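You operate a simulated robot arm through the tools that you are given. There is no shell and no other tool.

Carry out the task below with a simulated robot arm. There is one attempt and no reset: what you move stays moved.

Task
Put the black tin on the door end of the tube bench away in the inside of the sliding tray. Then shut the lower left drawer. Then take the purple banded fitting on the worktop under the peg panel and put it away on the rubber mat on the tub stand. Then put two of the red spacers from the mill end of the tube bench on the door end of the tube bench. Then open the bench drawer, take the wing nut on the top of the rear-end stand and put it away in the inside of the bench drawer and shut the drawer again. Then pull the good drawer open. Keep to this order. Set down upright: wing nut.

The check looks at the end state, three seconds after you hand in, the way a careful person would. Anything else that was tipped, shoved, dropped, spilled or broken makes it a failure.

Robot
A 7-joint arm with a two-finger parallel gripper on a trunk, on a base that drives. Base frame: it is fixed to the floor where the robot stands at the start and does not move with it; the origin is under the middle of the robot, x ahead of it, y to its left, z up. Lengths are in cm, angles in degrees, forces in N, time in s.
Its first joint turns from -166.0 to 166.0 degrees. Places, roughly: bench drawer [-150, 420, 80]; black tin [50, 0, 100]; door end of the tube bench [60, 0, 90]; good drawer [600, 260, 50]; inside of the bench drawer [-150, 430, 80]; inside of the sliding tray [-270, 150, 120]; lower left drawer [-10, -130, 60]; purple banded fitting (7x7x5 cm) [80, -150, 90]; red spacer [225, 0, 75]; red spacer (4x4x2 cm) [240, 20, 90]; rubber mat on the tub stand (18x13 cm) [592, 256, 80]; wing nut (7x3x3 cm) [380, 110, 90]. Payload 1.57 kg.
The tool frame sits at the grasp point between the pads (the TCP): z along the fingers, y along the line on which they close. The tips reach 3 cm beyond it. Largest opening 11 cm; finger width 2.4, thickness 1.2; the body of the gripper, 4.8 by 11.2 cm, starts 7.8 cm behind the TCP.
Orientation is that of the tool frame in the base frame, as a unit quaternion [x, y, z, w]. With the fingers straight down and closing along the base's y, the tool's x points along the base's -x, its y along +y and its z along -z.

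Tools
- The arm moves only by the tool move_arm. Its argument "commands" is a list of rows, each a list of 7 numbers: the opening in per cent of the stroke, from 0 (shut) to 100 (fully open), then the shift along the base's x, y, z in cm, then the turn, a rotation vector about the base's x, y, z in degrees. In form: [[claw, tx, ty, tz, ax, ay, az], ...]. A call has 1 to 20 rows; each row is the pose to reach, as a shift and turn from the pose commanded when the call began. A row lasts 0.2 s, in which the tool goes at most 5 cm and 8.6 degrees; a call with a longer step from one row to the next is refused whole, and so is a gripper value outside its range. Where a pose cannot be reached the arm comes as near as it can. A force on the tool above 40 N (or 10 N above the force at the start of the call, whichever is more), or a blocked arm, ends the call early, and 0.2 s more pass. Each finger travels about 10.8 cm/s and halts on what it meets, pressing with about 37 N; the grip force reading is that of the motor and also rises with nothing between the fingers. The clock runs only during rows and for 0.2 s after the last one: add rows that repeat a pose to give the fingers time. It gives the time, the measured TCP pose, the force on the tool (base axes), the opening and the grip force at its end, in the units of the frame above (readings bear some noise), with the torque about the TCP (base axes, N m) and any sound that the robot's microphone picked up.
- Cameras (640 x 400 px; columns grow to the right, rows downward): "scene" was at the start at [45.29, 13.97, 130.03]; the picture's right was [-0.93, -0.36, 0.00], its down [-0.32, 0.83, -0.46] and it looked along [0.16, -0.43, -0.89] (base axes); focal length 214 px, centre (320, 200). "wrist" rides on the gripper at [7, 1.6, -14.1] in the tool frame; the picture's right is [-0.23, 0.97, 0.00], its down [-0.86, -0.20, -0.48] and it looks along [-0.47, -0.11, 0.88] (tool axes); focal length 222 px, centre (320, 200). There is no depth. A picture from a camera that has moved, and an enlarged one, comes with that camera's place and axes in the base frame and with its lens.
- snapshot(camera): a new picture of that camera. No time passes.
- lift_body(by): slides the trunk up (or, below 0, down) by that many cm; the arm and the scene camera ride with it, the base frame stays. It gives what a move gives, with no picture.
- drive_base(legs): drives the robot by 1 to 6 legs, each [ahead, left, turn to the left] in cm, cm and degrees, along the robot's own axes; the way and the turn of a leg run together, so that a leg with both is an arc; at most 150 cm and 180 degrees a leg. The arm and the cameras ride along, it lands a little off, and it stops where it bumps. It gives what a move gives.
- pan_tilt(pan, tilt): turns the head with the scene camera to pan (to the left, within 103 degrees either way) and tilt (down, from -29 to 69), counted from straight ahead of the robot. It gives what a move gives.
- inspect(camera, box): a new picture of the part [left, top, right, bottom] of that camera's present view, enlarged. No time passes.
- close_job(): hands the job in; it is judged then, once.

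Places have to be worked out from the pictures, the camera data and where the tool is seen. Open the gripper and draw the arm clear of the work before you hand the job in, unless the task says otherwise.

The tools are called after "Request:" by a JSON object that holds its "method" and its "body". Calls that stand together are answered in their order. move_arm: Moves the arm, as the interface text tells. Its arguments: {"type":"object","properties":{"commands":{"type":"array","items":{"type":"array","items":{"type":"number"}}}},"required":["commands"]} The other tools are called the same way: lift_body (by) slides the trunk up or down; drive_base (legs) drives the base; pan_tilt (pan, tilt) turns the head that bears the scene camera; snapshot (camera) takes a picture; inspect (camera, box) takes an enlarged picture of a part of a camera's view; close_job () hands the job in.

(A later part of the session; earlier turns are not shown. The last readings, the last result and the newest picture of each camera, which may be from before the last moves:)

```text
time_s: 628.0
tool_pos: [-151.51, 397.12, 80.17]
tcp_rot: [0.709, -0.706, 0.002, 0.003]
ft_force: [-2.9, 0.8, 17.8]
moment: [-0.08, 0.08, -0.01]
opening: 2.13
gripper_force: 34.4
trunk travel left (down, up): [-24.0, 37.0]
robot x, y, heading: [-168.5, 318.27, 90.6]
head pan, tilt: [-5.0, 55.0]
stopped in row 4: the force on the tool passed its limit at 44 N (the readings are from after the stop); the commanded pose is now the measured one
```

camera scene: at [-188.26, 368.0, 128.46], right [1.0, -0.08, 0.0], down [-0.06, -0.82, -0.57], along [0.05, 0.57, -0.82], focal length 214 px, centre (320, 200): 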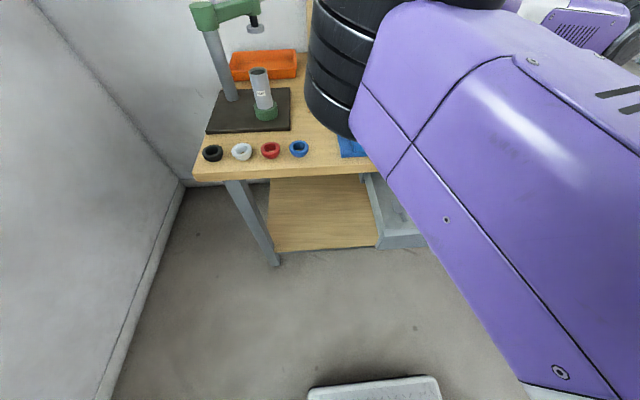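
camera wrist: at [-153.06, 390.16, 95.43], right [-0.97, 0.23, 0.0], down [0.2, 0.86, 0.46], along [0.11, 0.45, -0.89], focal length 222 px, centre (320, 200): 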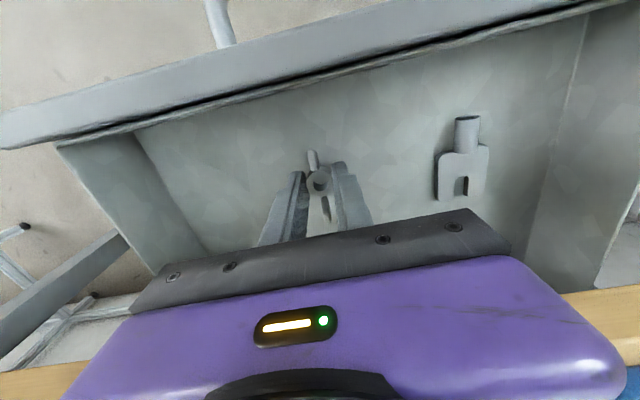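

The nut rests on the drawer floor (z≈80.2). I ease up, open, and withdraw upward.

Request:
{"method": "move_arm", "body": {"commands": [[8, 0, 0, 0.15, 0, 0, 0], [8, 0, 0, 0.2, 0, 0, 0], [25, 0, 0, 0.2, 0, 0, 0], [38, 0, 0, 0.2, 0, 0, 0], [38, 0, 0, 0.2, 0, 0, 0]]}}

Request:
{"method": "snapshot", "body": {"camera": "wrist"}}

Request:
{"method": "lift_body", "body": {"by": 22}}

Request:
{"method": "snapshot", "body": {"camera": "wrist"}}

```text
time_s: 629.2
tool_pos: [-151.62, 397.02, 80.16]
tcp_rot: [0.708, -0.706, 0.004, 0.004]
ft_force: [-1.6, 0.2, 4.1]
moment: [0.07, -0.08, -0.01]
opening: 4.02
gripper_force: 0.0
trunk travel left (down, up): [-24.0, 37.0]
robot x, y, heading: [-168.4, 318.18, 90.3]
head pan, tilt: [-5.0, 55.0]
```

```text
taken
camera wrist: at [-153.14, 390.22, 94.32], right [-0.97, 0.22, 0.0], down [0.2, 0.86, 0.47], along [0.11, 0.46, -0.88], focal length 222 px, centre (320, 200)
```

wrist: 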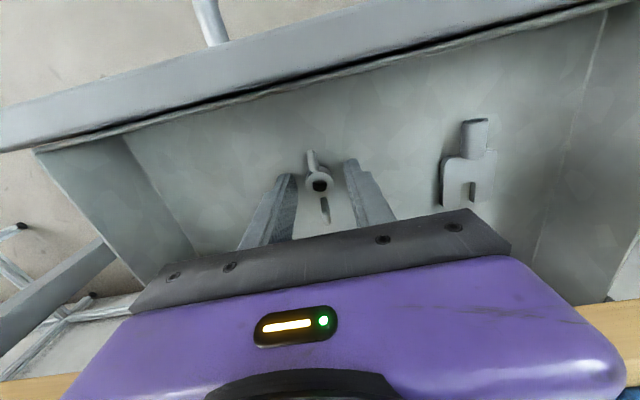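

```text
time_s: 631.6
tool_pos: [-151.51, 396.99, 102.28]
tcp_rot: [0.708, -0.707, 0.003, 0.003]
ft_force: [0.2, -0.5, 0.1]
moment: [-0.01, 0.01, 0.0]
opening: 4.17
gripper_force: 0.0
trunk travel left (down, up): [-46.0, 15.0]
robot x, y, heading: [-168.88, 318.33, 90.6]
head pan, tilt: [-5.0, 55.0]
```

```text
taken
camera wrist: at [-153.12, 390.23, 116.33], right [-0.97, 0.22, 0.0], down [0.2, 0.86, 0.47], along [0.11, 0.46, -0.88], focal length 222 px, centre (320, 200)
```

wrist: 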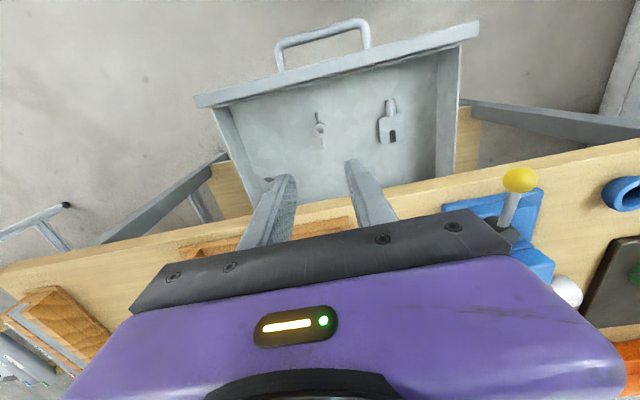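

The wing nut stands in the drawer. I fold the arm and reposition to about (-191,296) for shutting the drawer.

Request:
{"method": "move_arm", "body": {"commands": [[38, 1.5, -4.4, 0, 0, 0, 0], [38, 3, -8.8, 0, 0, 0, 0], [30, 4.5, -13.2, 0, 0, 0, 0], [15, 6, -17.6, 0, 0, 0, 0], [0, 7.5, -22, 0, 0, 0, 0], [0, 9, -26.4, 0, 0, 0, 0], [0, 10.5, -30.8, 0, 0, 0, 0], [0, 12, -35.2, 0, 0, 0, 0], [0, 13.9, -39.8, 0, 0, 0, 0], [0, 13.9, -39.8, 0, 0, 0, 0]]}}

Request:
{"method": "inspect", "body": {"camera": "scene", "box": [280, 180, 520, 320]}}

Request:
{"method": "drive_base", "body": {"legs": [[0, 22, -0.6], [-22, 0, 0]]}}

```text
time_s: 633.8
tool_pos: [-137.56, 357.21, 102.11]
tcp_rot: [0.708, -0.706, 0.004, 0.004]
ft_force: [-0.5, 0.0, -0.2]
moment: [0.02, 0.01, -0.02]
opening: 0.0
gripper_force: 21.3
trunk travel left (down, up): [-46.0, 15.0]
robot x, y, heading: [-168.66, 318.54, 90.4]
head pan, tilt: [-5.0, 55.0]
```

```text
2.67 times, centred on (400, 250) of scene
camera zoom: at [-188.26, 368.0, 139.46], right [1.0, -0.08, 0.0], down [-0.06, -0.82, -0.57], along [0.05, 0.57, -0.82], focal length 572 px, centre (107, 67)
```

zoom: 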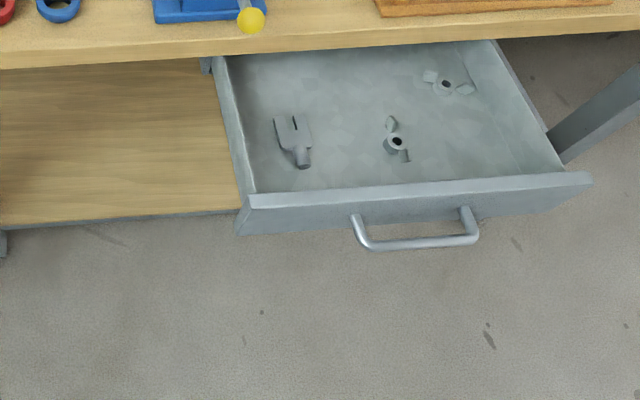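

```text
time_s: 636.7
tool_pos: [-159.13, 334.83, 102.21]
tcp_rot: [-0.704, 0.71, -0.004, -0.003]
ft_force: [0.1, 0.1, 1.4]
moment: [-0.01, -0.01, 0.03]
opening: 0.0
gripper_force: 21.6
trunk travel left (down, up): [-46.0, 15.0]
robot x, y, heading: [-190.7, 296.31, 89.9]
head pan, tilt: [-5.0, 55.0]
```

The wing nut stands upright in the drawer. I lower the trunk and pitch the closed fingers forward toward the panel, left of the handle (x≈-166).

Request:
{"method": "lift_body", "body": {"by": -40}}

Request:
{"method": "move_arm", "body": {"commands": [[0, -0.7, 2, 2.5, 6.5, 0, 0], [0, -1.4, 5.5, 5, 13, 0, 0], [0, -2.1, 9, 7.5, 19.5, 0, 0], [0, -2.8, 12.5, 10, 26, 0, 0], [0, -3.5, 16, 12, 32.5, 0, 0], [0, -4.2, 19.5, 14, 39, 0, 0], [0, -4.9, 23, 15.5, 45.5, 0, 0], [0, -5.6, 27, 17, 52, 0, 0], [0, -6.3, 31, 18, 58.5, 0, 0], [0, -6.9, 35, 18.5, 65, 0, 0], [0, -6.9, 38, 18.5, 65, 0, 0], [0, -6.9, 38, 18.5, 65, 0, 0]]}}

Request:
{"method": "snapshot", "body": {"camera": "scene"}}

Request:
{"method": "snapshot", "body": {"camera": "wrist"}}

```text
time_s: 640.6
tool_pos: [-159.08, 334.97, 62.22]
tcp_rot: [-0.704, 0.71, -0.004, -0.004]
ft_force: [-0.3, 0.1, -0.3]
moment: [0.0, -0.01, -0.03]
opening: 0.0
gripper_force: 21.4
trunk travel left (down, up): [-6.0, 55.0]
robot x, y, heading: [-191.01, 296.59, 89.9]
head pan, tilt: [-5.0, 55.0]
```

```text
time_s: 643.2
tool_pos: [-166.15, 372.57, 79.14]
tcp_rot: [-0.605, 0.606, 0.365, 0.366]
ft_force: [-0.1, 0.4, 0.5]
moment: [-0.02, 0.04, 0.02]
opening: 0.0
gripper_force: 21.3
trunk travel left (down, up): [-6.0, 55.0]
robot x, y, heading: [-190.92, 295.98, 89.8]
head pan, tilt: [-5.0, 55.0]
```

```text
taken
camera scene: at [-209.78, 346.14, 99.46], right [1.0, -0.09, 0.0], down [-0.07, -0.82, -0.57], along [0.05, 0.57, -0.82], focal length 214 px, centre (320, 200)
```

scene: 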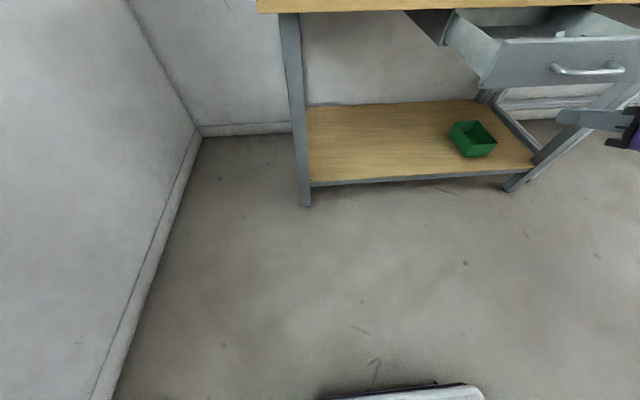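

```text
taken
camera wrist: at [-167.63, 356.9, 79.53], right [-0.97, 0.11, 0.2], down [0.2, -0.03, 0.98], along [0.11, 0.99, 0.0], focal length 222 px, centre (320, 200)
```

wrist: 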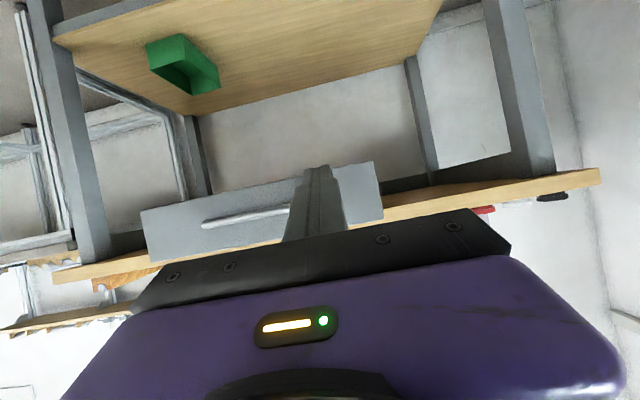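

Fingers point at the panel left of the handle, tips at z≈77.7; I raise the trunk 1.5 cm and approach.

Request:
{"method": "lift_body", "body": {"by": 1.5}}

Request:
{"method": "move_arm", "body": {"commands": [[0, 0, 2.5, 0, 0, 0, 0], [0, 0, 5, 0, 0, 0, 0], [0, 0, 7.5, 0, 0, 0, 0], [0, 0, 9.5, 0, 0, 0, 0], [0, 0, 10.2, 0, 0, 0, 0], [0, 0, 10.8, 0, 0, 0, 0], [0, 0, 11.3, 0, 0, 0, 0], [0, 0, 11.8, 0, 0, 0, 0], [0, 0, 12.3, 0, 0, 0, 0], [0, 0, 12.8, 0, 0, 0, 0], [0, 0, 13.3, 0, 0, 0, 0], [0, 0, 13.8, 0, 0, 0, 0], [0, 0, 14.3, 0, 0, 0, 0], [0, 0, 14.8, 0, 0, 0, 0], [0, 0, 15.3, 0, 0, 0, 0], [0, 0, 15.8, 0, 0, 0, 0], [0, 0, 16.3, 0, 0, 0, 0]]}}

Request:
{"method": "snapshot", "body": {"camera": "wrist"}}

```text
time_s: 643.8
tool_pos: [-165.9, 372.58, 80.64]
tcp_rot: [-0.605, 0.606, 0.365, 0.367]
ft_force: [0.1, 0.7, 0.0]
moment: [0.03, 0.0, 0.0]
opening: 0.0
gripper_force: 21.0
trunk travel left (down, up): [-7.5, 53.5]
robot x, y, heading: [-190.89, 296.47, 89.8]
head pan, tilt: [-5.0, 55.0]
```

```text
time_s: 647.4
tool_pos: [-166.17, 389.2, 82.28]
tcp_rot: [-0.596, 0.6, 0.379, 0.375]
ft_force: [1.1, -1.4, -0.1]
moment: [0.02, 0.0, 0.0]
opening: 0.0
gripper_force: 21.6
trunk travel left (down, up): [-7.5, 53.5]
robot x, y, heading: [-190.86, 296.28, 89.9]
head pan, tilt: [-5.0, 55.0]
```

```text
taken
camera wrist: at [-167.71, 373.46, 81.93], right [-0.97, 0.1, 0.21], down [0.21, -0.06, 0.98], along [0.11, 0.99, 0.04], focal length 222 px, centre (320, 200)
```

wrist: 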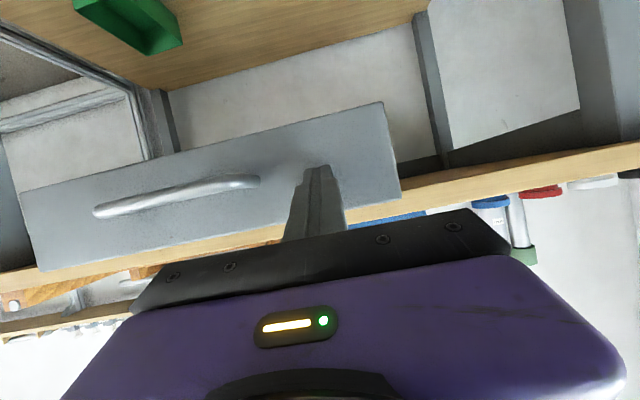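

The panel is moving. I continue slowly, lowering 1.2 cm to stay clear of the tabletop's underside.

Request:
{"method": "move_arm", "body": {"commands": [[0, 0, 0.4, -0.2, 0, 0, 0], [0, 0, 0.8, -0.4, 0, 0, 0], [0, 0, 1.3, -0.6, 0, 0, 0], [0, 0, 1.8, -0.8, 0, 0, 0], [0, 0, 2.3, -1, 0, 0, 0], [0, 0, 2.8, -1.2, 0, 0, 0], [0, 0, 3.3, -1.2, 0, 0, 0], [0, 0, 3.8, -1.2, 0, 0, 0], [0, 0, 4.3, -1.2, 0, 0, 0], [0, 0, 4.8, -1.2, 0, 0, 0], [0, 0, 5.3, -1.2, 0, 0, 0], [0, 0, 5.8, -1.2, 0, 0, 0], [0, 0, 6.3, -1.2, 0, 0, 0], [0, 0, 6.8, -1.2, 0, 0, 0], [0, 0, 7.3, -1.2, 0, 0, 0], [0, 0, 7.8, -1.2, 0, 0, 0], [0, 0, 8.3, -1.2, 0, 0, 0], [0, 0, 8.8, -1.2, 0, 0, 0], [0, 0, 9.3, -1.2, 0, 0, 0], [0, 0, 9.8, -1.2, 0, 0, 0]]}}

Request:
{"method": "snapshot", "body": {"camera": "wrist"}}

```text
time_s: 651.6
tool_pos: [-166.05, 399.19, 80.87]
tcp_rot: [-0.596, 0.601, 0.378, 0.375]
ft_force: [-0.1, -1.2, 0.3]
moment: [-0.02, 0.0, 0.02]
opening: 0.0
gripper_force: 21.8
trunk travel left (down, up): [-7.5, 53.5]
robot x, y, heading: [-190.97, 296.49, 89.7]
head pan, tilt: [-5.0, 55.0]
```

```text
taken
camera wrist: at [-167.7, 383.3, 80.71], right [-0.97, 0.1, 0.21], down [0.21, -0.06, 0.98], along [0.11, 0.99, 0.04], focal length 222 px, centre (320, 200)
```

wrist: 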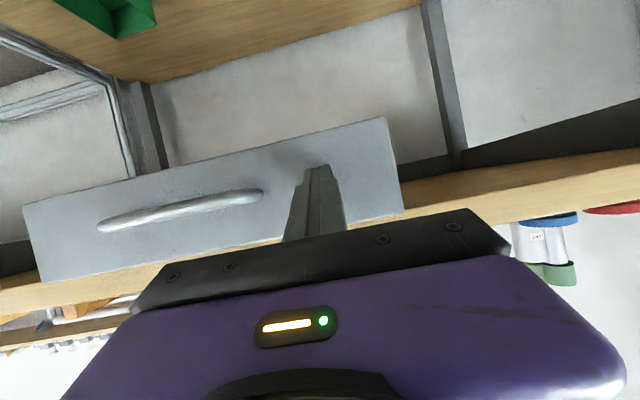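

Good. I keep pushing the last ~6–7 cm until it meets its stop.

Request:
{"method": "move_arm", "body": {"commands": [[0, 0, 0.5, 0, 0, 0, 0], [0, 0, 1, 0, 0, 0, 0], [0, 0, 1.5, 0, 0, 0, 0], [0, 0, 2, 0, 0, 0, 0], [0, 0, 2.5, 0, 0, 0, 0], [0, 0, 3, 0, 0, 0, 0], [0, 0, 3.5, 0, 0, 0, 0], [0, 0, 4, 0, 0, 0, 0], [0, 0, 4.5, 0, 0, 0, 0], [0, 0, 5, 0, 0, 0, 0], [0, 0, 5.5, 0, 0, 0, 0], [0, 0, 6, 0, 0, 0, 0], [0, 0, 6.4, 0, 0, 0, 0], [0, 0, 6.8, 0, 0, 0, 0], [0, 0, 7.2, 0, 0, 0, 0], [0, 0, 7.6, 0, 0, 0, 0], [0, 0, 8, 0, 0, 0, 0]]}}

Request:
{"method": "snapshot", "body": {"camera": "wrist"}}

Request:
{"method": "pan_tilt", "body": {"pan": -25, "tilt": 25}}

Request:
{"method": "snapshot", "body": {"camera": "scene"}}

```text
time_s: 654.4
tool_pos: [-165.98, 405.13, 80.95]
tcp_rot: [-0.597, 0.602, 0.376, 0.374]
ft_force: [-1.1, -10.6, 3.2]
moment: [0.07, -0.03, 0.02]
opening: 0.0
gripper_force: 21.1
trunk travel left (down, up): [-7.5, 53.5]
robot x, y, heading: [-190.92, 296.2, 89.7]
head pan, tilt: [-5.0, 55.0]
stopped in row 14: the force on the tool passed its limit at 52 N (the readings are from after the stop); the commanded pose is now the measured one
```

```text
taken
camera wrist: at [-167.59, 389.33, 80.73], right [-0.97, 0.1, 0.21], down [0.21, -0.06, 0.98], along [0.11, 0.99, 0.04], focal length 222 px, centre (320, 200)
```

wrist: 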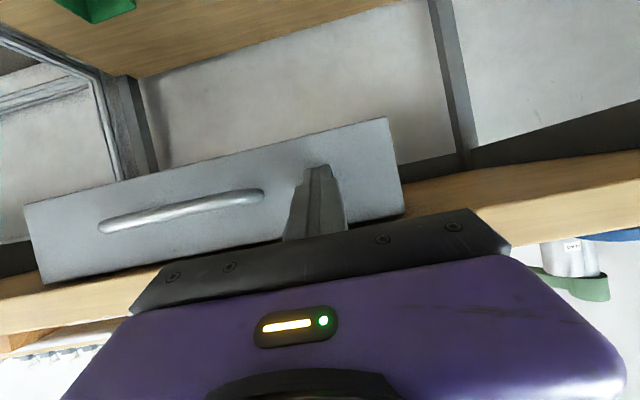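

```text
time_s: 655.4
tool_pos: [-165.93, 405.04, 80.9]
tcp_rot: [-0.597, 0.602, 0.376, 0.374]
ft_force: [-1.1, -19.6, 5.2]
moment: [0.11, -0.02, 0.03]
opening: 0.0
gripper_force: 21.3
trunk travel left (down, up): [-7.5, 53.5]
robot x, y, heading: [-190.8, 296.49, 89.9]
head pan, tilt: [-25.0, 25.0]
```

```text
taken
camera scene: at [-206.53, 347.21, 105.38], right [0.91, -0.42, 0.0], down [-0.18, -0.38, -0.91], along [0.38, 0.82, -0.42], focal length 214 px, centre (320, 200)
```

scene: 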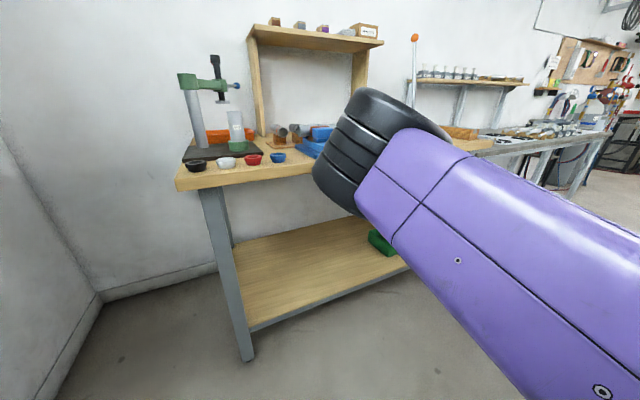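

The drawer met its stop at the closed position. I withdraw straight back, then un-pitch.

Request:
{"method": "move_arm", "body": {"commands": [[0, 0, -2, 0, 0, 0, 0], [0, 0, -6, 0, 0, 0, 0], [0, 0, -10.5, 0, 0, 0, 0], [0, 0, -15, 0, 0, 0, 0], [0, 0, -19.5, 0, 0, 0, 0], [0, 0, -24, 0, 0, 0, 0], [0, 0.7, -28, -0.5, -6.4, 0, 0], [0, 1.4, -32, -1.5, -12.8, 0, 0], [0, 2.1, -36, -3, -19.2, 0, 0], [0, 2.8, -40, -4.5, -25.6, 0, 0], [0, 3.5, -44, -6, -32, 0, 0], [0, 4.2, -48, -8, -38.4, 0, 0], [0, 4.9, -52, -10, -44.8, 0, 0], [0, 5.6, -56, -12, -51.2, 0, 0], [0, 6.3, -60, -14, -57.6, 0, 0], [0, 6.9, -64, -16, -64, 0, 0], [0, 6.9, -68, -17.5, -64, 0, 0], [0, 6.9, -70, -18.7, -64, 0, 0], [0, 6.9, -70, -18.7, -64, 0, 0]]}}

Request:
{"method": "snapshot", "body": {"camera": "scene"}}

Request:
{"method": "inspect", "body": {"camera": "scene", "box": [230, 130, 430, 260]}}

```text
time_s: 659.4
tool_pos: [-159.1, 335.13, 62.22]
tcp_rot: [-0.705, 0.71, 0.001, -0.001]
ft_force: [-0.7, -1.4, 0.1]
moment: [-0.01, 0.0, 0.01]
opening: 0.0
gripper_force: 21.6
trunk travel left (down, up): [-7.5, 53.5]
robot x, y, heading: [-190.85, 296.12, 89.9]
head pan, tilt: [-25.0, 25.0]
```

```text
taken
camera scene: at [-206.52, 347.26, 105.36], right [0.91, -0.42, 0.0], down [-0.18, -0.38, -0.91], along [0.38, 0.82, -0.42], focal length 214 px, centre (320, 200)
```

scene: 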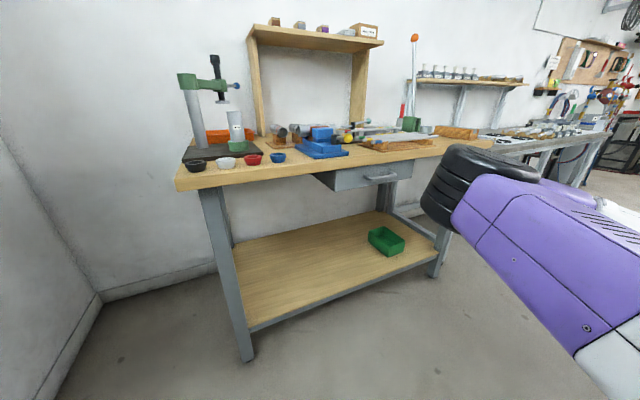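

```text
3.08 times, centred on (330, 195) of scene
camera zoom: at [-206.52, 347.26, 105.36], right [0.91, -0.42, 0.0], down [-0.18, -0.38, -0.91], along [0.38, 0.82, -0.42], focal length 660 px, centre (289, 215)
```

zoom: 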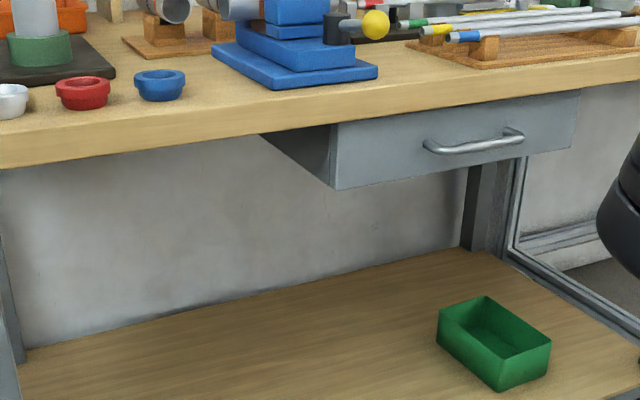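

The bench drawer is shut with the nut inside. Now for the good drawer: I raise the trunk and drive the known route back across the shop.

Request:
{"method": "lift_body", "body": {"by": 40}}

Request:
{"method": "lift_body", "body": {"by": 12}}

Request:
{"method": "drive_base", "body": {"legs": [[24, 0, 0], [0, -99, 0], [0, -99, 0]]}}

Request:
{"method": "drive_base", "body": {"legs": [[-122, 0, 0], [-122, 0, 0], [0, 0, -90]]}}

```text
time_s: 663.2
tool_pos: [-159.13, 335.26, 102.29]
tcp_rot: [-0.704, 0.71, 0.001, 0.0]
ft_force: [0.5, -0.5, -0.2]
moment: [0.01, 0.02, 0.0]
opening: 0.01
gripper_force: 21.2
trunk travel left (down, up): [-47.5, 13.5]
robot x, y, heading: [-190.74, 296.32, 90.0]
head pan, tilt: [-25.0, 25.0]
```

```text
time_s: 664.7
tool_pos: [-159.13, 335.22, 114.14]
tcp_rot: [-0.705, 0.71, 0.001, 0.0]
ft_force: [-0.4, 0.7, 0.4]
moment: [-0.03, -0.01, 0.01]
opening: 0.0
gripper_force: 21.5
trunk travel left (down, up): [-59.5, 1.5]
robot x, y, heading: [-190.95, 296.09, 89.7]
head pan, tilt: [-25.0, 25.0]
```

```text
time_s: 676.0
tool_pos: [38.51, 360.3, 114.33]
tcp_rot: [0.711, -0.703, -0.001, -0.001]
ft_force: [-0.3, 1.2, 1.1]
moment: [0.0, -0.02, -0.02]
opening: 0.01
gripper_force: 21.3
trunk travel left (down, up): [-59.5, 1.5]
robot x, y, heading: [7.85, 320.41, 90.9]
head pan, tilt: [-25.0, 25.0]
```

```text
time_s: 691.7
tool_pos: [49.16, 45.56, 114.22]
tcp_rot: [0.001, 1.0, 0.002, 0.001]
ft_force: [0.0, -0.1, 0.1]
moment: [-0.03, 0.0, -0.04]
opening: 0.03
gripper_force: 21.2
trunk travel left (down, up): [-59.5, 1.5]
robot x, y, heading: [10.31, 76.96, 0.1]
head pan, tilt: [-25.0, 25.0]
```

En route I take a quick check picture of the tube bench's door end.

Request:
{"method": "pan_tilt", "body": {"pan": -35, "tilt": 40}}

Request:
{"method": "snapshot", "body": {"camera": "scene"}}

Request:
{"method": "drive_base", "body": {"legs": [[120, 0, 0], [120, 0, 0], [0, 108, 0]]}}

Request:
{"method": "drive_base", "body": {"legs": [[100, 0, 0], [100, 0, 0]]}}

```text
time_s: 692.5
tool_pos: [49.2, 45.48, 114.17]
tcp_rot: [0.001, 1.0, 0.001, 0.001]
ft_force: [0.1, 0.1, 0.4]
moment: [-0.02, 0.0, -0.01]
opening: 0.0
gripper_force: 20.6
trunk travel left (down, up): [-59.5, 1.5]
robot x, y, heading: [9.94, 76.87, 0.3]
head pan, tilt: [-35.0, 40.0]
```

```text
taken
camera scene: at [60.04, 92.17, 155.04], right [-0.57, -0.82, 0.0], down [-0.53, 0.37, -0.77], along [0.63, -0.44, -0.64], focal length 214 px, centre (320, 200)
```

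scene: 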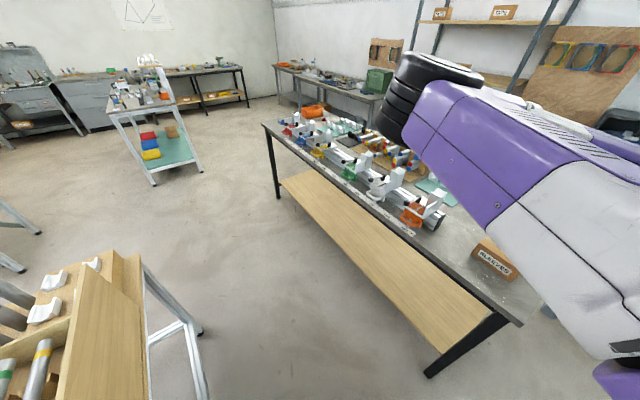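

```text
time_s: 709.4
tool_pos: [288.52, 154.58, 114.24]
tcp_rot: [0.0, 1.0, 0.002, 0.001]
ft_force: [-0.1, 0.2, 0.0]
moment: [-0.03, 0.02, 0.03]
opening: 0.0
gripper_force: 21.4
trunk travel left (down, up): [-59.5, 1.5]
robot x, y, heading: [249.3, 185.76, 0.5]
head pan, tilt: [-35.0, 40.0]
```

```text
time_s: 713.0
tool_pos: [357.63, 157.01, 114.29]
tcp_rot: [-0.016, 1.0, -0.001, 0.0]
ft_force: [-0.9, 0.2, 0.0]
moment: [0.03, 0.01, -0.03]
opening: 0.0
gripper_force: 21.6
trunk travel left (down, up): [-59.5, 1.5]
robot x, y, heading: [317.26, 187.25, 2.4]
head pan, tilt: [-35.0, 40.0]
stopped in leg 1: the robot was blocked; the commanded pose is now the measured one
```

Blocked unexpectedly at (317,187). I look around to find what touches.

Request:
{"method": "snapshot", "body": {"camera": "scene"}}

Request:
{"method": "snapshot", "body": {"camera": "wrist"}}

Request:
{"method": "pan_tilt", "body": {"pan": 50, "tilt": 50}}

Request:
{"method": "snapshot", "body": {"camera": "scene"}}

```text
taken
camera scene: at [366.88, 204.08, 155.02], right [-0.54, -0.84, 0.0], down [-0.54, 0.35, -0.77], along [0.64, -0.42, -0.64], focal length 214 px, centre (320, 200)
```

scene: 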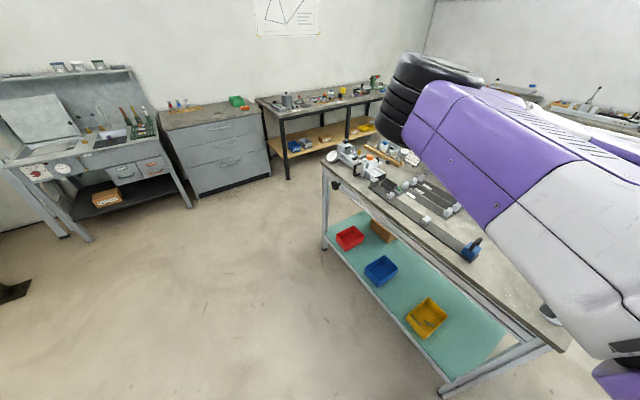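

```text
taken
camera wrist: at [350.62, 158.49, 128.24], right [0.2, 0.98, 0.0], down [0.86, -0.17, 0.48], along [0.47, -0.09, -0.88], focal length 222 px, centre (320, 200)
```

wrist: 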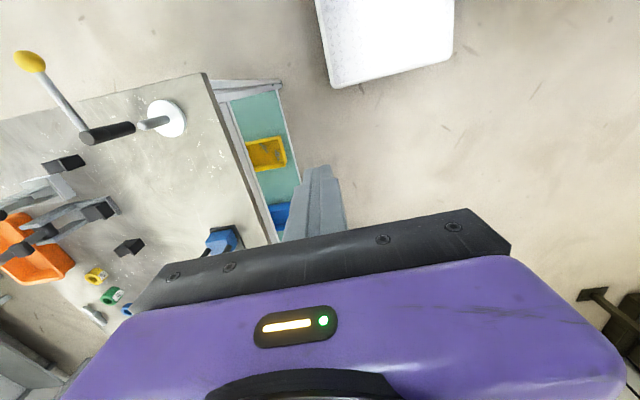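

```text
time_s: 714.6
tool_pos: [357.74, 157.02, 114.26]
tcp_rot: [-0.015, 1.0, 0.0, 0.0]
ft_force: [-0.3, 0.5, -0.4]
moment: [0.0, -0.01, -0.01]
opening: 0.0
gripper_force: 21.8
trunk travel left (down, up): [-59.5, 1.5]
robot x, y, heading: [317.45, 187.5, 2.1]
head pan, tilt: [50.0, 50.0]
```

```text
taken
camera scene: at [364.46, 214.75, 153.62], right [0.79, -0.62, 0.0], down [-0.47, -0.6, -0.64], along [0.4, 0.51, -0.77], focal length 214 px, centre (320, 200)
```

scene: 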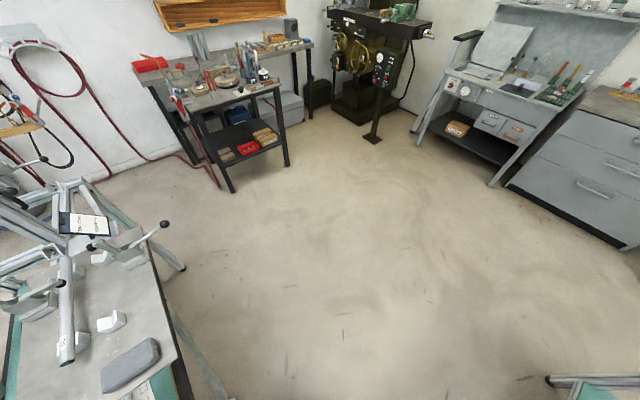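

The splayed leg of the teal stand is at my left; earlier I passed at y≈182. I shift right 8 cm, straighten, and continue.

Request:
{"method": "drive_base", "body": {"legs": [[0, -8, 0], [0, 0, -2.2]]}}

Request:
{"method": "snapshot", "body": {"camera": "scene"}}

```text
time_s: 716.1
tool_pos: [356.67, 147.38, 114.29]
tcp_rot: [0.006, 1.0, 0.002, 0.001]
ft_force: [-0.2, -0.1, -0.5]
moment: [0.01, -0.02, 0.02]
opening: 0.02
gripper_force: 21.0
trunk travel left (down, up): [-59.5, 1.5]
robot x, y, heading: [317.88, 179.54, -0.8]
head pan, tilt: [50.0, 50.0]
```

```text
taken
camera scene: at [365.86, 204.76, 153.61], right [0.76, -0.65, 0.0], down [-0.49, -0.58, -0.64], along [0.42, 0.49, -0.77], focal length 214 px, centre (320, 200)
```

scene: 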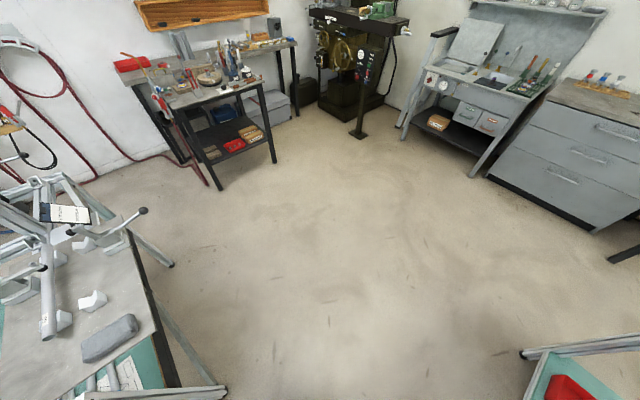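

The stand and its items look undisturbed. I continue ahead.

Request:
{"method": "drive_base", "body": {"legs": [[66, 0, 0.8], [67, 0, 0]]}}

Request:
{"method": "drive_base", "body": {"legs": [[0, 85, 0]]}}

Request:
{"method": "pan_tilt", "body": {"pan": 0, "tilt": 35}}

Request:
{"method": "snapshot", "body": {"camera": "scene"}}

```text
time_s: 723.0
tool_pos: [490.34, 148.48, 114.31]
tcp_rot: [-0.003, 1.0, 0.0, 0.002]
ft_force: [0.3, 0.0, 0.4]
moment: [0.01, -0.03, -0.02]
opening: 0.0
gripper_force: 21.5
trunk travel left (down, up): [-59.5, 1.5]
robot x, y, heading: [450.82, 179.23, 0.8]
head pan, tilt: [50.0, 50.0]
```

```text
time_s: 727.5
tool_pos: [489.54, 233.07, 114.27]
tcp_rot: [0.005, 1.0, 0.001, 0.0]
ft_force: [0.6, 0.2, -1.8]
moment: [-0.03, -0.03, 0.01]
opening: 0.0
gripper_force: 21.0
trunk travel left (down, up): [-59.5, 1.5]
robot x, y, heading: [450.4, 264.9, -0.3]
head pan, tilt: [50.0, 50.0]
```

```text
time_s: 728.7
tool_pos: [489.57, 232.99, 114.17]
tcp_rot: [0.004, 1.0, 0.001, 0.002]
ft_force: [0.1, 0.4, 0.2]
moment: [0.0, 0.02, 0.03]
opening: 0.0
gripper_force: 21.2
trunk travel left (down, up): [-59.5, 1.5]
robot x, y, heading: [450.68, 264.79, -0.2]
head pan, tilt: [0.0, 35.0]
```

```text
taken
camera scene: at [502.59, 284.52, 155.78], right [0.0, -1.0, 0.0], down [-0.57, 0.0, -0.82], along [0.82, 0.0, -0.57], focal length 214 px, centre (320, 200)
```

scene: 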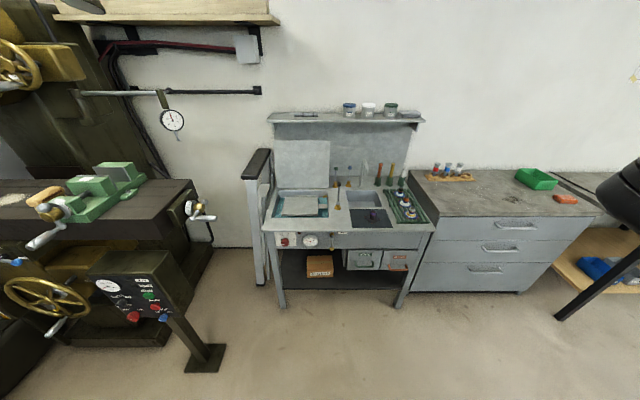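

I zoom on the good drawer from here at two trunk heights to locate its handle.

Request:
{"method": "inspect", "body": {"camera": "scene", "box": [330, 220, 430, 290]}}

Request:
{"method": "lift_body", "body": {"by": -40}}

Request:
{"method": "snapshot", "body": {"camera": "scene"}}

Request:
{"method": "inspect", "body": {"camera": "scene", "box": [330, 130, 430, 200]}}

```text
5.71 times, centred on (380, 255) of scene
camera zoom: at [502.59, 284.52, 155.78], right [0.0, -1.0, 0.0], down [-0.57, 0.0, -0.82], along [0.82, 0.0, -0.57], focal length 1226 px, centre (-23, -114)
```

zoom: 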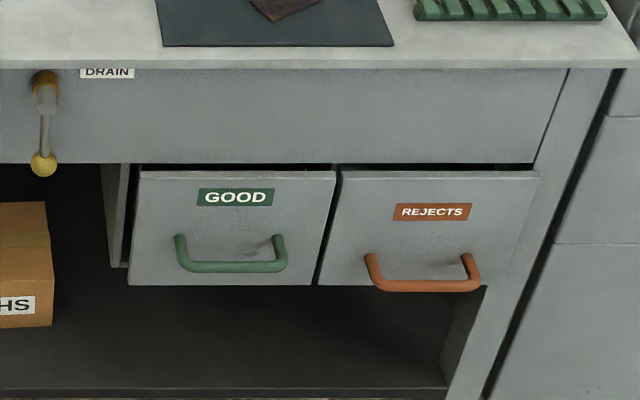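

```text
time_s: 732.6
tool_pos: [489.57, 233.05, 74.16]
tcp_rot: [0.005, 1.0, 0.0, 0.0]
ft_force: [0.0, 0.4, -0.7]
moment: [0.02, -0.01, 0.01]
opening: 0.0
gripper_force: 21.4
trunk travel left (down, up): [-19.5, 41.5]
robot x, y, heading: [450.81, 264.75, -0.4]
head pan, tilt: [0.0, 35.0]
```

```text
taken
camera scene: at [502.59, 284.51, 115.79], right [0.0, -1.0, 0.0], down [-0.57, 0.0, -0.82], along [0.82, 0.0, -0.57], focal length 214 px, centre (320, 200)
```

scene: 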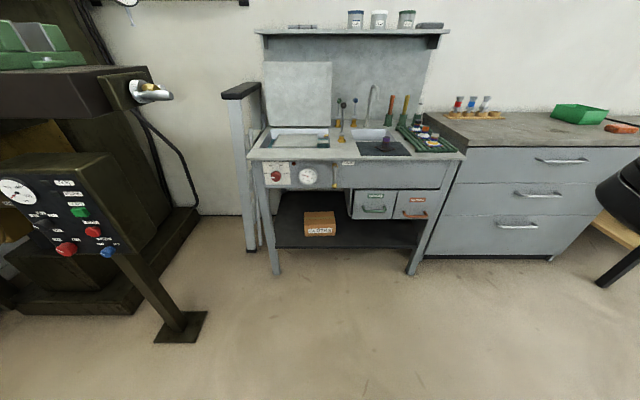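

```text
5.71 times, centred on (380, 165) of scene
camera zoom: at [502.59, 284.51, 115.79], right [0.0, -1.0, 0.0], down [-0.57, 0.0, -0.82], along [0.82, 0.0, -0.57], focal length 1226 px, centre (-23, 400)
```

zoom: 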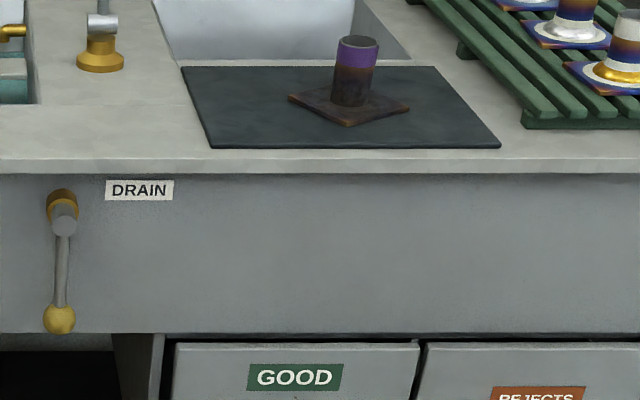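

The purple fitting is still fine. I zoom a bit lower for the handle.

Request:
{"method": "inspect", "body": {"camera": "scene", "box": [330, 170, 430, 240]}}

```text
5.71 times, centred on (380, 205) of scene
camera zoom: at [502.59, 284.51, 115.79], right [0.0, -1.0, 0.0], down [-0.57, 0.0, -0.82], along [0.82, 0.0, -0.57], focal length 1226 px, centre (-23, 171)
```

zoom: 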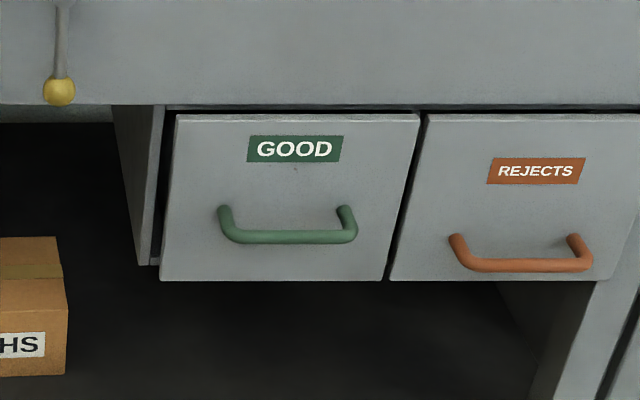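

The green handle bar is at about (582.3,258.2,53). I move to about (480,290) and lower the trunk fully, to grip it the same way as the other drawer.

Request:
{"method": "drive_base", "body": {"legs": [[0, 26, 0.3], [29, 0, 0]]}}

Request:
{"method": "lift_body", "body": {"by": -18}}

Request:
{"method": "move_arm", "body": {"commands": [[10, 1, 0, 0.5, 0, 0, -8.2], [20, 2, 0, 1, 0, 0, -16.4], [36, 3, 0, 1.5, 0, 0, -24.6], [36, 4, 0, 2, 0, 0, -32.8], [36, 5, 0, 2.5, 0, 0, -41], [36, 6, 0, 3, 0, 0, -49.2], [36, 7, 0, 3.5, 0, 0, -57.4], [36, 8, 0, 4, 0, 0, -65.6], [36, 9, 0, 4.5, 0, 0, -73.8], [36, 10, 0, 5, 0, 0, -82], [36, 10, 0, 5, 0, 0, -90], [36, 10, 0, 5, 0, 0, -90]]}}

Request:
{"method": "snapshot", "body": {"camera": "scene"}}

```text
time_s: 736.0
tool_pos: [518.73, 259.14, 74.33]
tcp_rot: [0.004, 1.0, 0.0, 0.001]
ft_force: [-0.6, 0.2, -0.1]
moment: [0.0, 0.04, 0.01]
opening: 0.0
gripper_force: 21.4
trunk travel left (down, up): [-19.5, 41.5]
robot x, y, heading: [479.81, 290.89, -0.1]
head pan, tilt: [0.0, 35.0]
```

```text
time_s: 738.0
tool_pos: [518.68, 259.12, 56.19]
tcp_rot: [0.003, 1.0, 0.0, 0.001]
ft_force: [0.1, 0.1, 0.7]
moment: [0.01, -0.01, -0.01]
opening: 0.02
gripper_force: 21.0
trunk travel left (down, up): [-1.5, 59.5]
robot x, y, heading: [479.72, 290.45, -0.1]
head pan, tilt: [0.0, 35.0]
```

```text
time_s: 740.6
tool_pos: [528.74, 259.25, 61.15]
tcp_rot: [0.71, 0.704, -0.001, 0.0]
ft_force: [0.2, -0.2, -0.7]
moment: [-0.01, 0.01, -0.01]
opening: 3.97
gripper_force: 0.1
trunk travel left (down, up): [-1.5, 59.5]
robot x, y, heading: [479.59, 290.8, -0.2]
head pan, tilt: [0.0, 35.0]
```

```text
taken
camera scene: at [531.68, 310.61, 97.78], right [0.0, -1.0, 0.0], down [-0.57, 0.0, -0.82], along [0.82, 0.0, -0.57], focal length 214 px, centre (320, 200)
```

scene: 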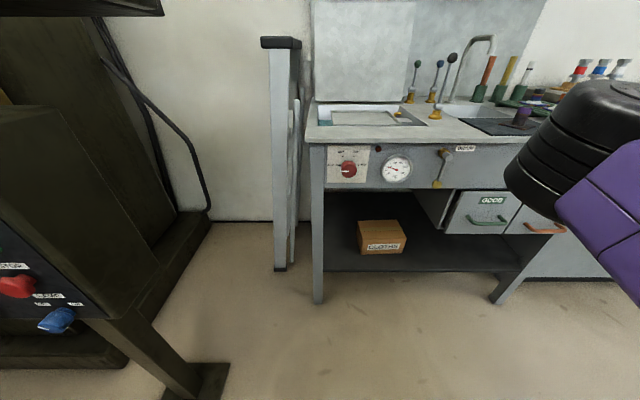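

Yaw done; the elbow is clear of the stand. Now I pitch the tool forward 80°.

Request:
{"method": "move_arm", "body": {"commands": [[36, 2, 0, -0.5, 0, -8, 0], [36, 5, 0, -1, 0, -16, 0], [36, 8, -0.2, -1.5, 0, -24, 0], [36, 11, -0.4, -2, 0, -32, 0], [36, 14, -0.6, -2.5, 0, -40, 0], [36, 17, -0.8, -3, 0, -48, 0], [36, 20, -1, -3.5, 0, -56, 0], [36, 23, -1, -4, 0, -64, 0], [36, 26, -1, -4.5, 0, -72, 0], [36, 29, -1, -5, 0, -80, 0], [36, 31, -1, -5.5, 0, -80, 0], [36, 31, -1, -5.5, 0, -80, 0]]}}

Request:
{"method": "snapshot", "body": {"camera": "wrist"}}

Request:
{"method": "snapshot", "body": {"camera": "scene"}}

```text
time_s: 743.2
tool_pos: [559.66, 258.2, 55.66]
tcp_rot: [0.544, 0.539, 0.455, 0.455]
ft_force: [-0.1, 0.5, -0.1]
moment: [0.0, -0.01, 0.04]
opening: 3.95
gripper_force: 0.1
trunk travel left (down, up): [-1.5, 59.5]
robot x, y, heading: [480.23, 290.69, -0.1]
head pan, tilt: [0.0, 35.0]
```

```text
taken
camera wrist: at [546.19, 265.2, 59.69], right [0.17, -0.23, 0.96], down [-0.51, -0.85, -0.12], along [0.84, -0.47, -0.26], focal length 222 px, centre (320, 200)
```

wrist: 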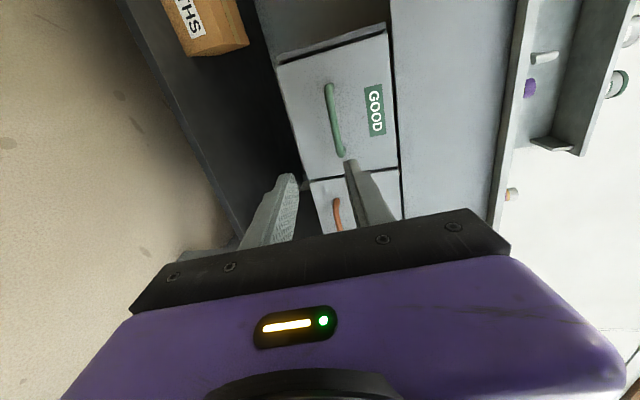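

```text
taken
camera scene: at [531.68, 310.61, 97.78], right [0.0, -1.0, 0.0], down [-0.57, 0.0, -0.82], along [0.82, 0.0, -0.57], focal length 214 px, centre (320, 200)
```

scene: 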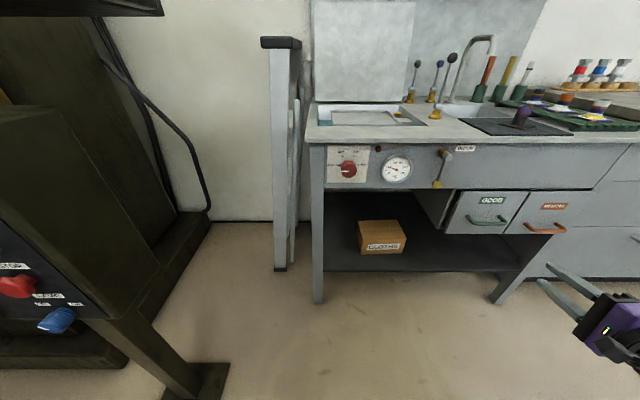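

Pitched properly. The wrist view puts the bar at (≈582,258.4,54.2). I approach to x≈575 at z≈54.5 and re-check.

Request:
{"method": "move_arm", "body": {"commands": [[36, 3, 0, -0.3, 0, 0, 0], [36, 6, 0, -0.6, 0, 0, 0], [36, 9, 0.1, -0.9, 0, 0, 0], [36, 12, 0.2, -1.2, 0, 0, 0], [36, 14, 0.2, -1.2, 0, 0, 0], [36, 14, 0.2, -1.2, 0, 0, 0]]}}

Request:
{"method": "snapshot", "body": {"camera": "wrist"}}

```text
time_s: 744.6
tool_pos: [573.85, 258.36, 54.42]
tcp_rot: [0.544, 0.539, 0.456, 0.453]
ft_force: [0.4, 0.8, 0.6]
moment: [-0.04, 0.0, -0.02]
opening: 3.96
gripper_force: 0.0
trunk travel left (down, up): [-1.5, 59.5]
robot x, y, heading: [480.04, 290.8, -0.2]
head pan, tilt: [0.0, 35.0]
```

```text
taken
camera wrist: at [560.22, 265.37, 58.5], right [0.17, -0.23, 0.96], down [-0.51, -0.85, -0.12], along [0.84, -0.47, -0.26], focal length 222 px, centre (320, 200)
```

wrist: 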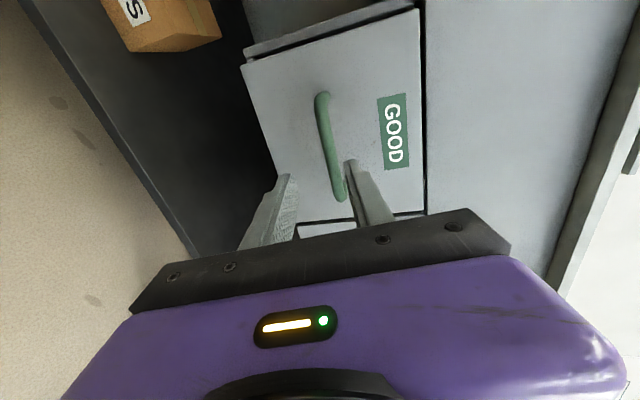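

Bar refined to x≈583, z≈54.1. I advance 7.5 cm.

Request:
{"method": "move_arm", "body": {"commands": [[36, 2.5, 0.2, 0, 0, 0, 0], [36, 5, 0.3, -0.1, 0, 0, 0], [36, 7.4, 0.3, -0.2, 0, 0, 0], [36, 7.4, 0.3, -0.2, 0, 0, 0]]}}

Request:
{"method": "snapshot", "body": {"camera": "wrist"}}

Request:
{"method": "inspect", "body": {"camera": "scene", "box": [430, 170, 630, 290]}}

```text
time_s: 745.5
tool_pos: [580.59, 258.62, 54.25]
tcp_rot: [0.543, 0.54, 0.456, 0.453]
ft_force: [-15.9, 5.8, 6.2]
moment: [-0.16, -0.67, 0.15]
opening: 4.25
gripper_force: 1.5
trunk travel left (down, up): [-1.5, 59.5]
robot x, y, heading: [479.33, 291.13, -0.0]
head pan, tilt: [0.0, 35.0]
stopped in row 4: the force on the tool passed its limit at 57 N (the readings are from after the stop); the commanded pose is now the measured one
```

```text
taken
camera wrist: at [567.01, 265.56, 58.22], right [0.17, -0.23, 0.96], down [-0.51, -0.85, -0.12], along [0.85, -0.46, -0.26], focal length 222 px, centre (320, 200)
```

wrist: 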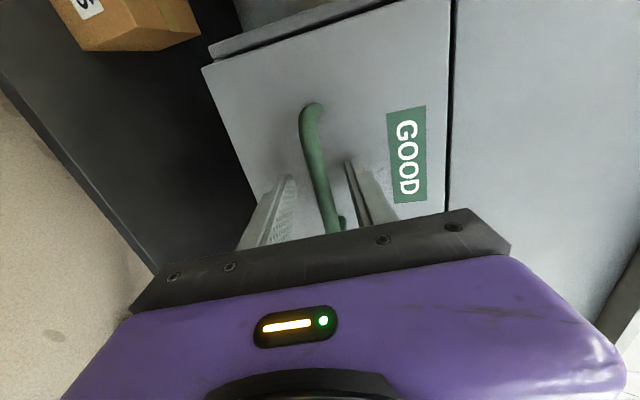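

```text
3.20 times, centred on (530, 230) of scene
camera zoom: at [531.62, 310.63, 97.81], right [0.0, -1.0, 0.0], down [-0.57, 0.0, -0.82], along [0.82, 0.0, -0.57], focal length 686 px, centre (-352, 104)
```

zoom: 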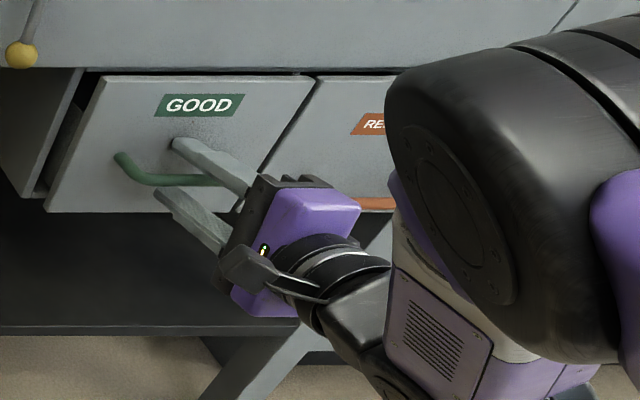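

The fingertips touch the panel with the bar between the fingers. I back 0.6 cm and close.

Request:
{"method": "move_arm", "body": {"commands": [[36, -0.6, 0, 0, 0, 0, 0], [20, -0.6, 0, 0, 0, 0, 0], [5, -0.6, 0, 0, 0, 0, 0], [0, -0.6, 0, 0, 0, 0, 0], [0, -0.6, 0, 0, 0, 0, 0]]}}

Request:
{"method": "snapshot", "body": {"camera": "wrist"}}

```text
time_s: 746.7
tool_pos: [580.16, 258.6, 54.49]
tcp_rot: [0.542, 0.539, 0.458, 0.455]
ft_force: [1.8, -0.2, 24.3]
moment: [-0.47, -0.14, 0.18]
opening: 1.2
gripper_force: 28.6
trunk travel left (down, up): [-1.5, 59.5]
robot x, y, heading: [479.63, 291.06, -0.3]
head pan, tilt: [0.0, 35.0]
```

```text
taken
camera wrist: at [566.58, 265.53, 58.45], right [0.16, -0.23, 0.96], down [-0.5, -0.85, -0.12], along [0.85, -0.46, -0.26], focal length 222 px, centre (320, 200)
```

wrist: 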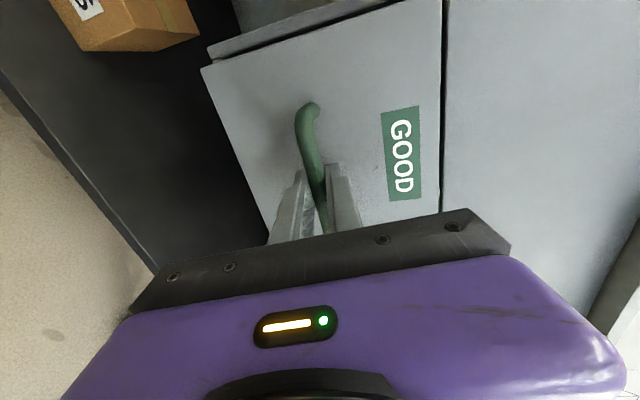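

Gripped; a slight +24 N vertical load, so I raise the trunk 0.3 cm and then pull by backing the base.

Request:
{"method": "lift_body", "body": {"by": 0.3}}

Request:
{"method": "drive_base", "body": {"legs": [[-4, 0, 0]]}}

Request:
{"method": "snapshot", "body": {"camera": "scene"}}

```text
time_s: 747.2
tool_pos: [580.05, 258.59, 54.57]
tcp_rot: [0.542, 0.54, 0.457, 0.454]
ft_force: [-0.6, -1.5, 19.8]
moment: [-0.48, -0.02, 0.53]
opening: 1.18
gripper_force: 29.3
trunk travel left (down, up): [-1.8, 59.2]
robot x, y, heading: [479.6, 291.02, -0.2]
head pan, tilt: [0.0, 35.0]
```

```text
time_s: 748.1
tool_pos: [576.17, 258.53, 54.59]
tcp_rot: [0.542, 0.541, 0.456, 0.453]
ft_force: [1.4, -2.3, 18.5]
moment: [-0.56, -0.1, 0.0]
opening: 1.19
gripper_force: 29.5
trunk travel left (down, up): [-1.8, 59.2]
robot x, y, heading: [476.09, 291.32, -0.1]
head pan, tilt: [0.0, 35.0]
```

```text
taken
camera scene: at [527.65, 310.63, 98.11], right [0.0, -1.0, 0.0], down [-0.57, 0.0, -0.82], along [0.82, 0.0, -0.57], focal length 214 px, centre (320, 200)
```

scene: 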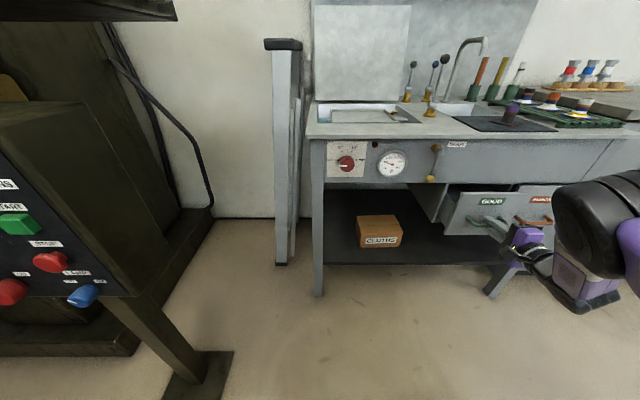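

The drawer follows. I pull further in small legs.

Request:
{"method": "drive_base", "body": {"legs": [[-5, 0, 0], [-5, 0, 0], [-4, 0, 0]]}}

Request:
{"method": "snapshot", "body": {"camera": "scene"}}

Request:
{"method": "snapshot", "body": {"camera": "wrist"}}

```text
time_s: 750.0
tool_pos: [562.08, 258.62, 54.56]
tcp_rot: [0.543, 0.54, 0.456, 0.453]
ft_force: [1.3, -0.7, 7.1]
moment: [-0.53, 0.02, 0.18]
opening: 1.14
gripper_force: 29.2
trunk travel left (down, up): [-1.8, 59.2]
robot x, y, heading: [461.63, 290.74, -0.1]
head pan, tilt: [0.0, 35.0]
```

```text
taken
camera scene: at [513.64, 310.68, 98.09], right [0.0, -1.0, 0.0], down [-0.57, 0.0, -0.82], along [0.82, 0.0, -0.57], focal length 214 px, centre (320, 200)
```

scene: 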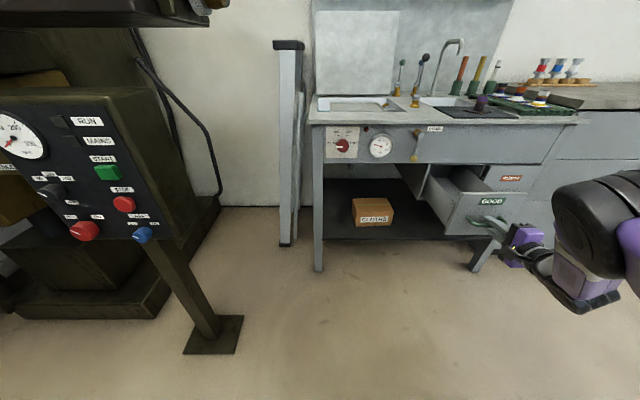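

```text
taken
camera wrist: at [548.52, 265.6, 58.53], right [0.17, -0.23, 0.96], down [-0.51, -0.85, -0.12], along [0.85, -0.47, -0.26], focal length 222 px, centre (320, 200)
```

wrist: 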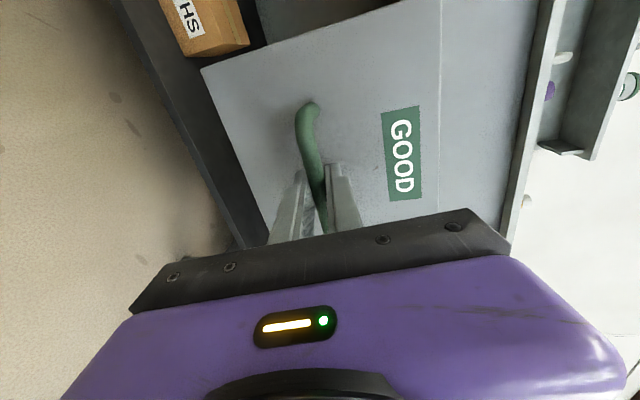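

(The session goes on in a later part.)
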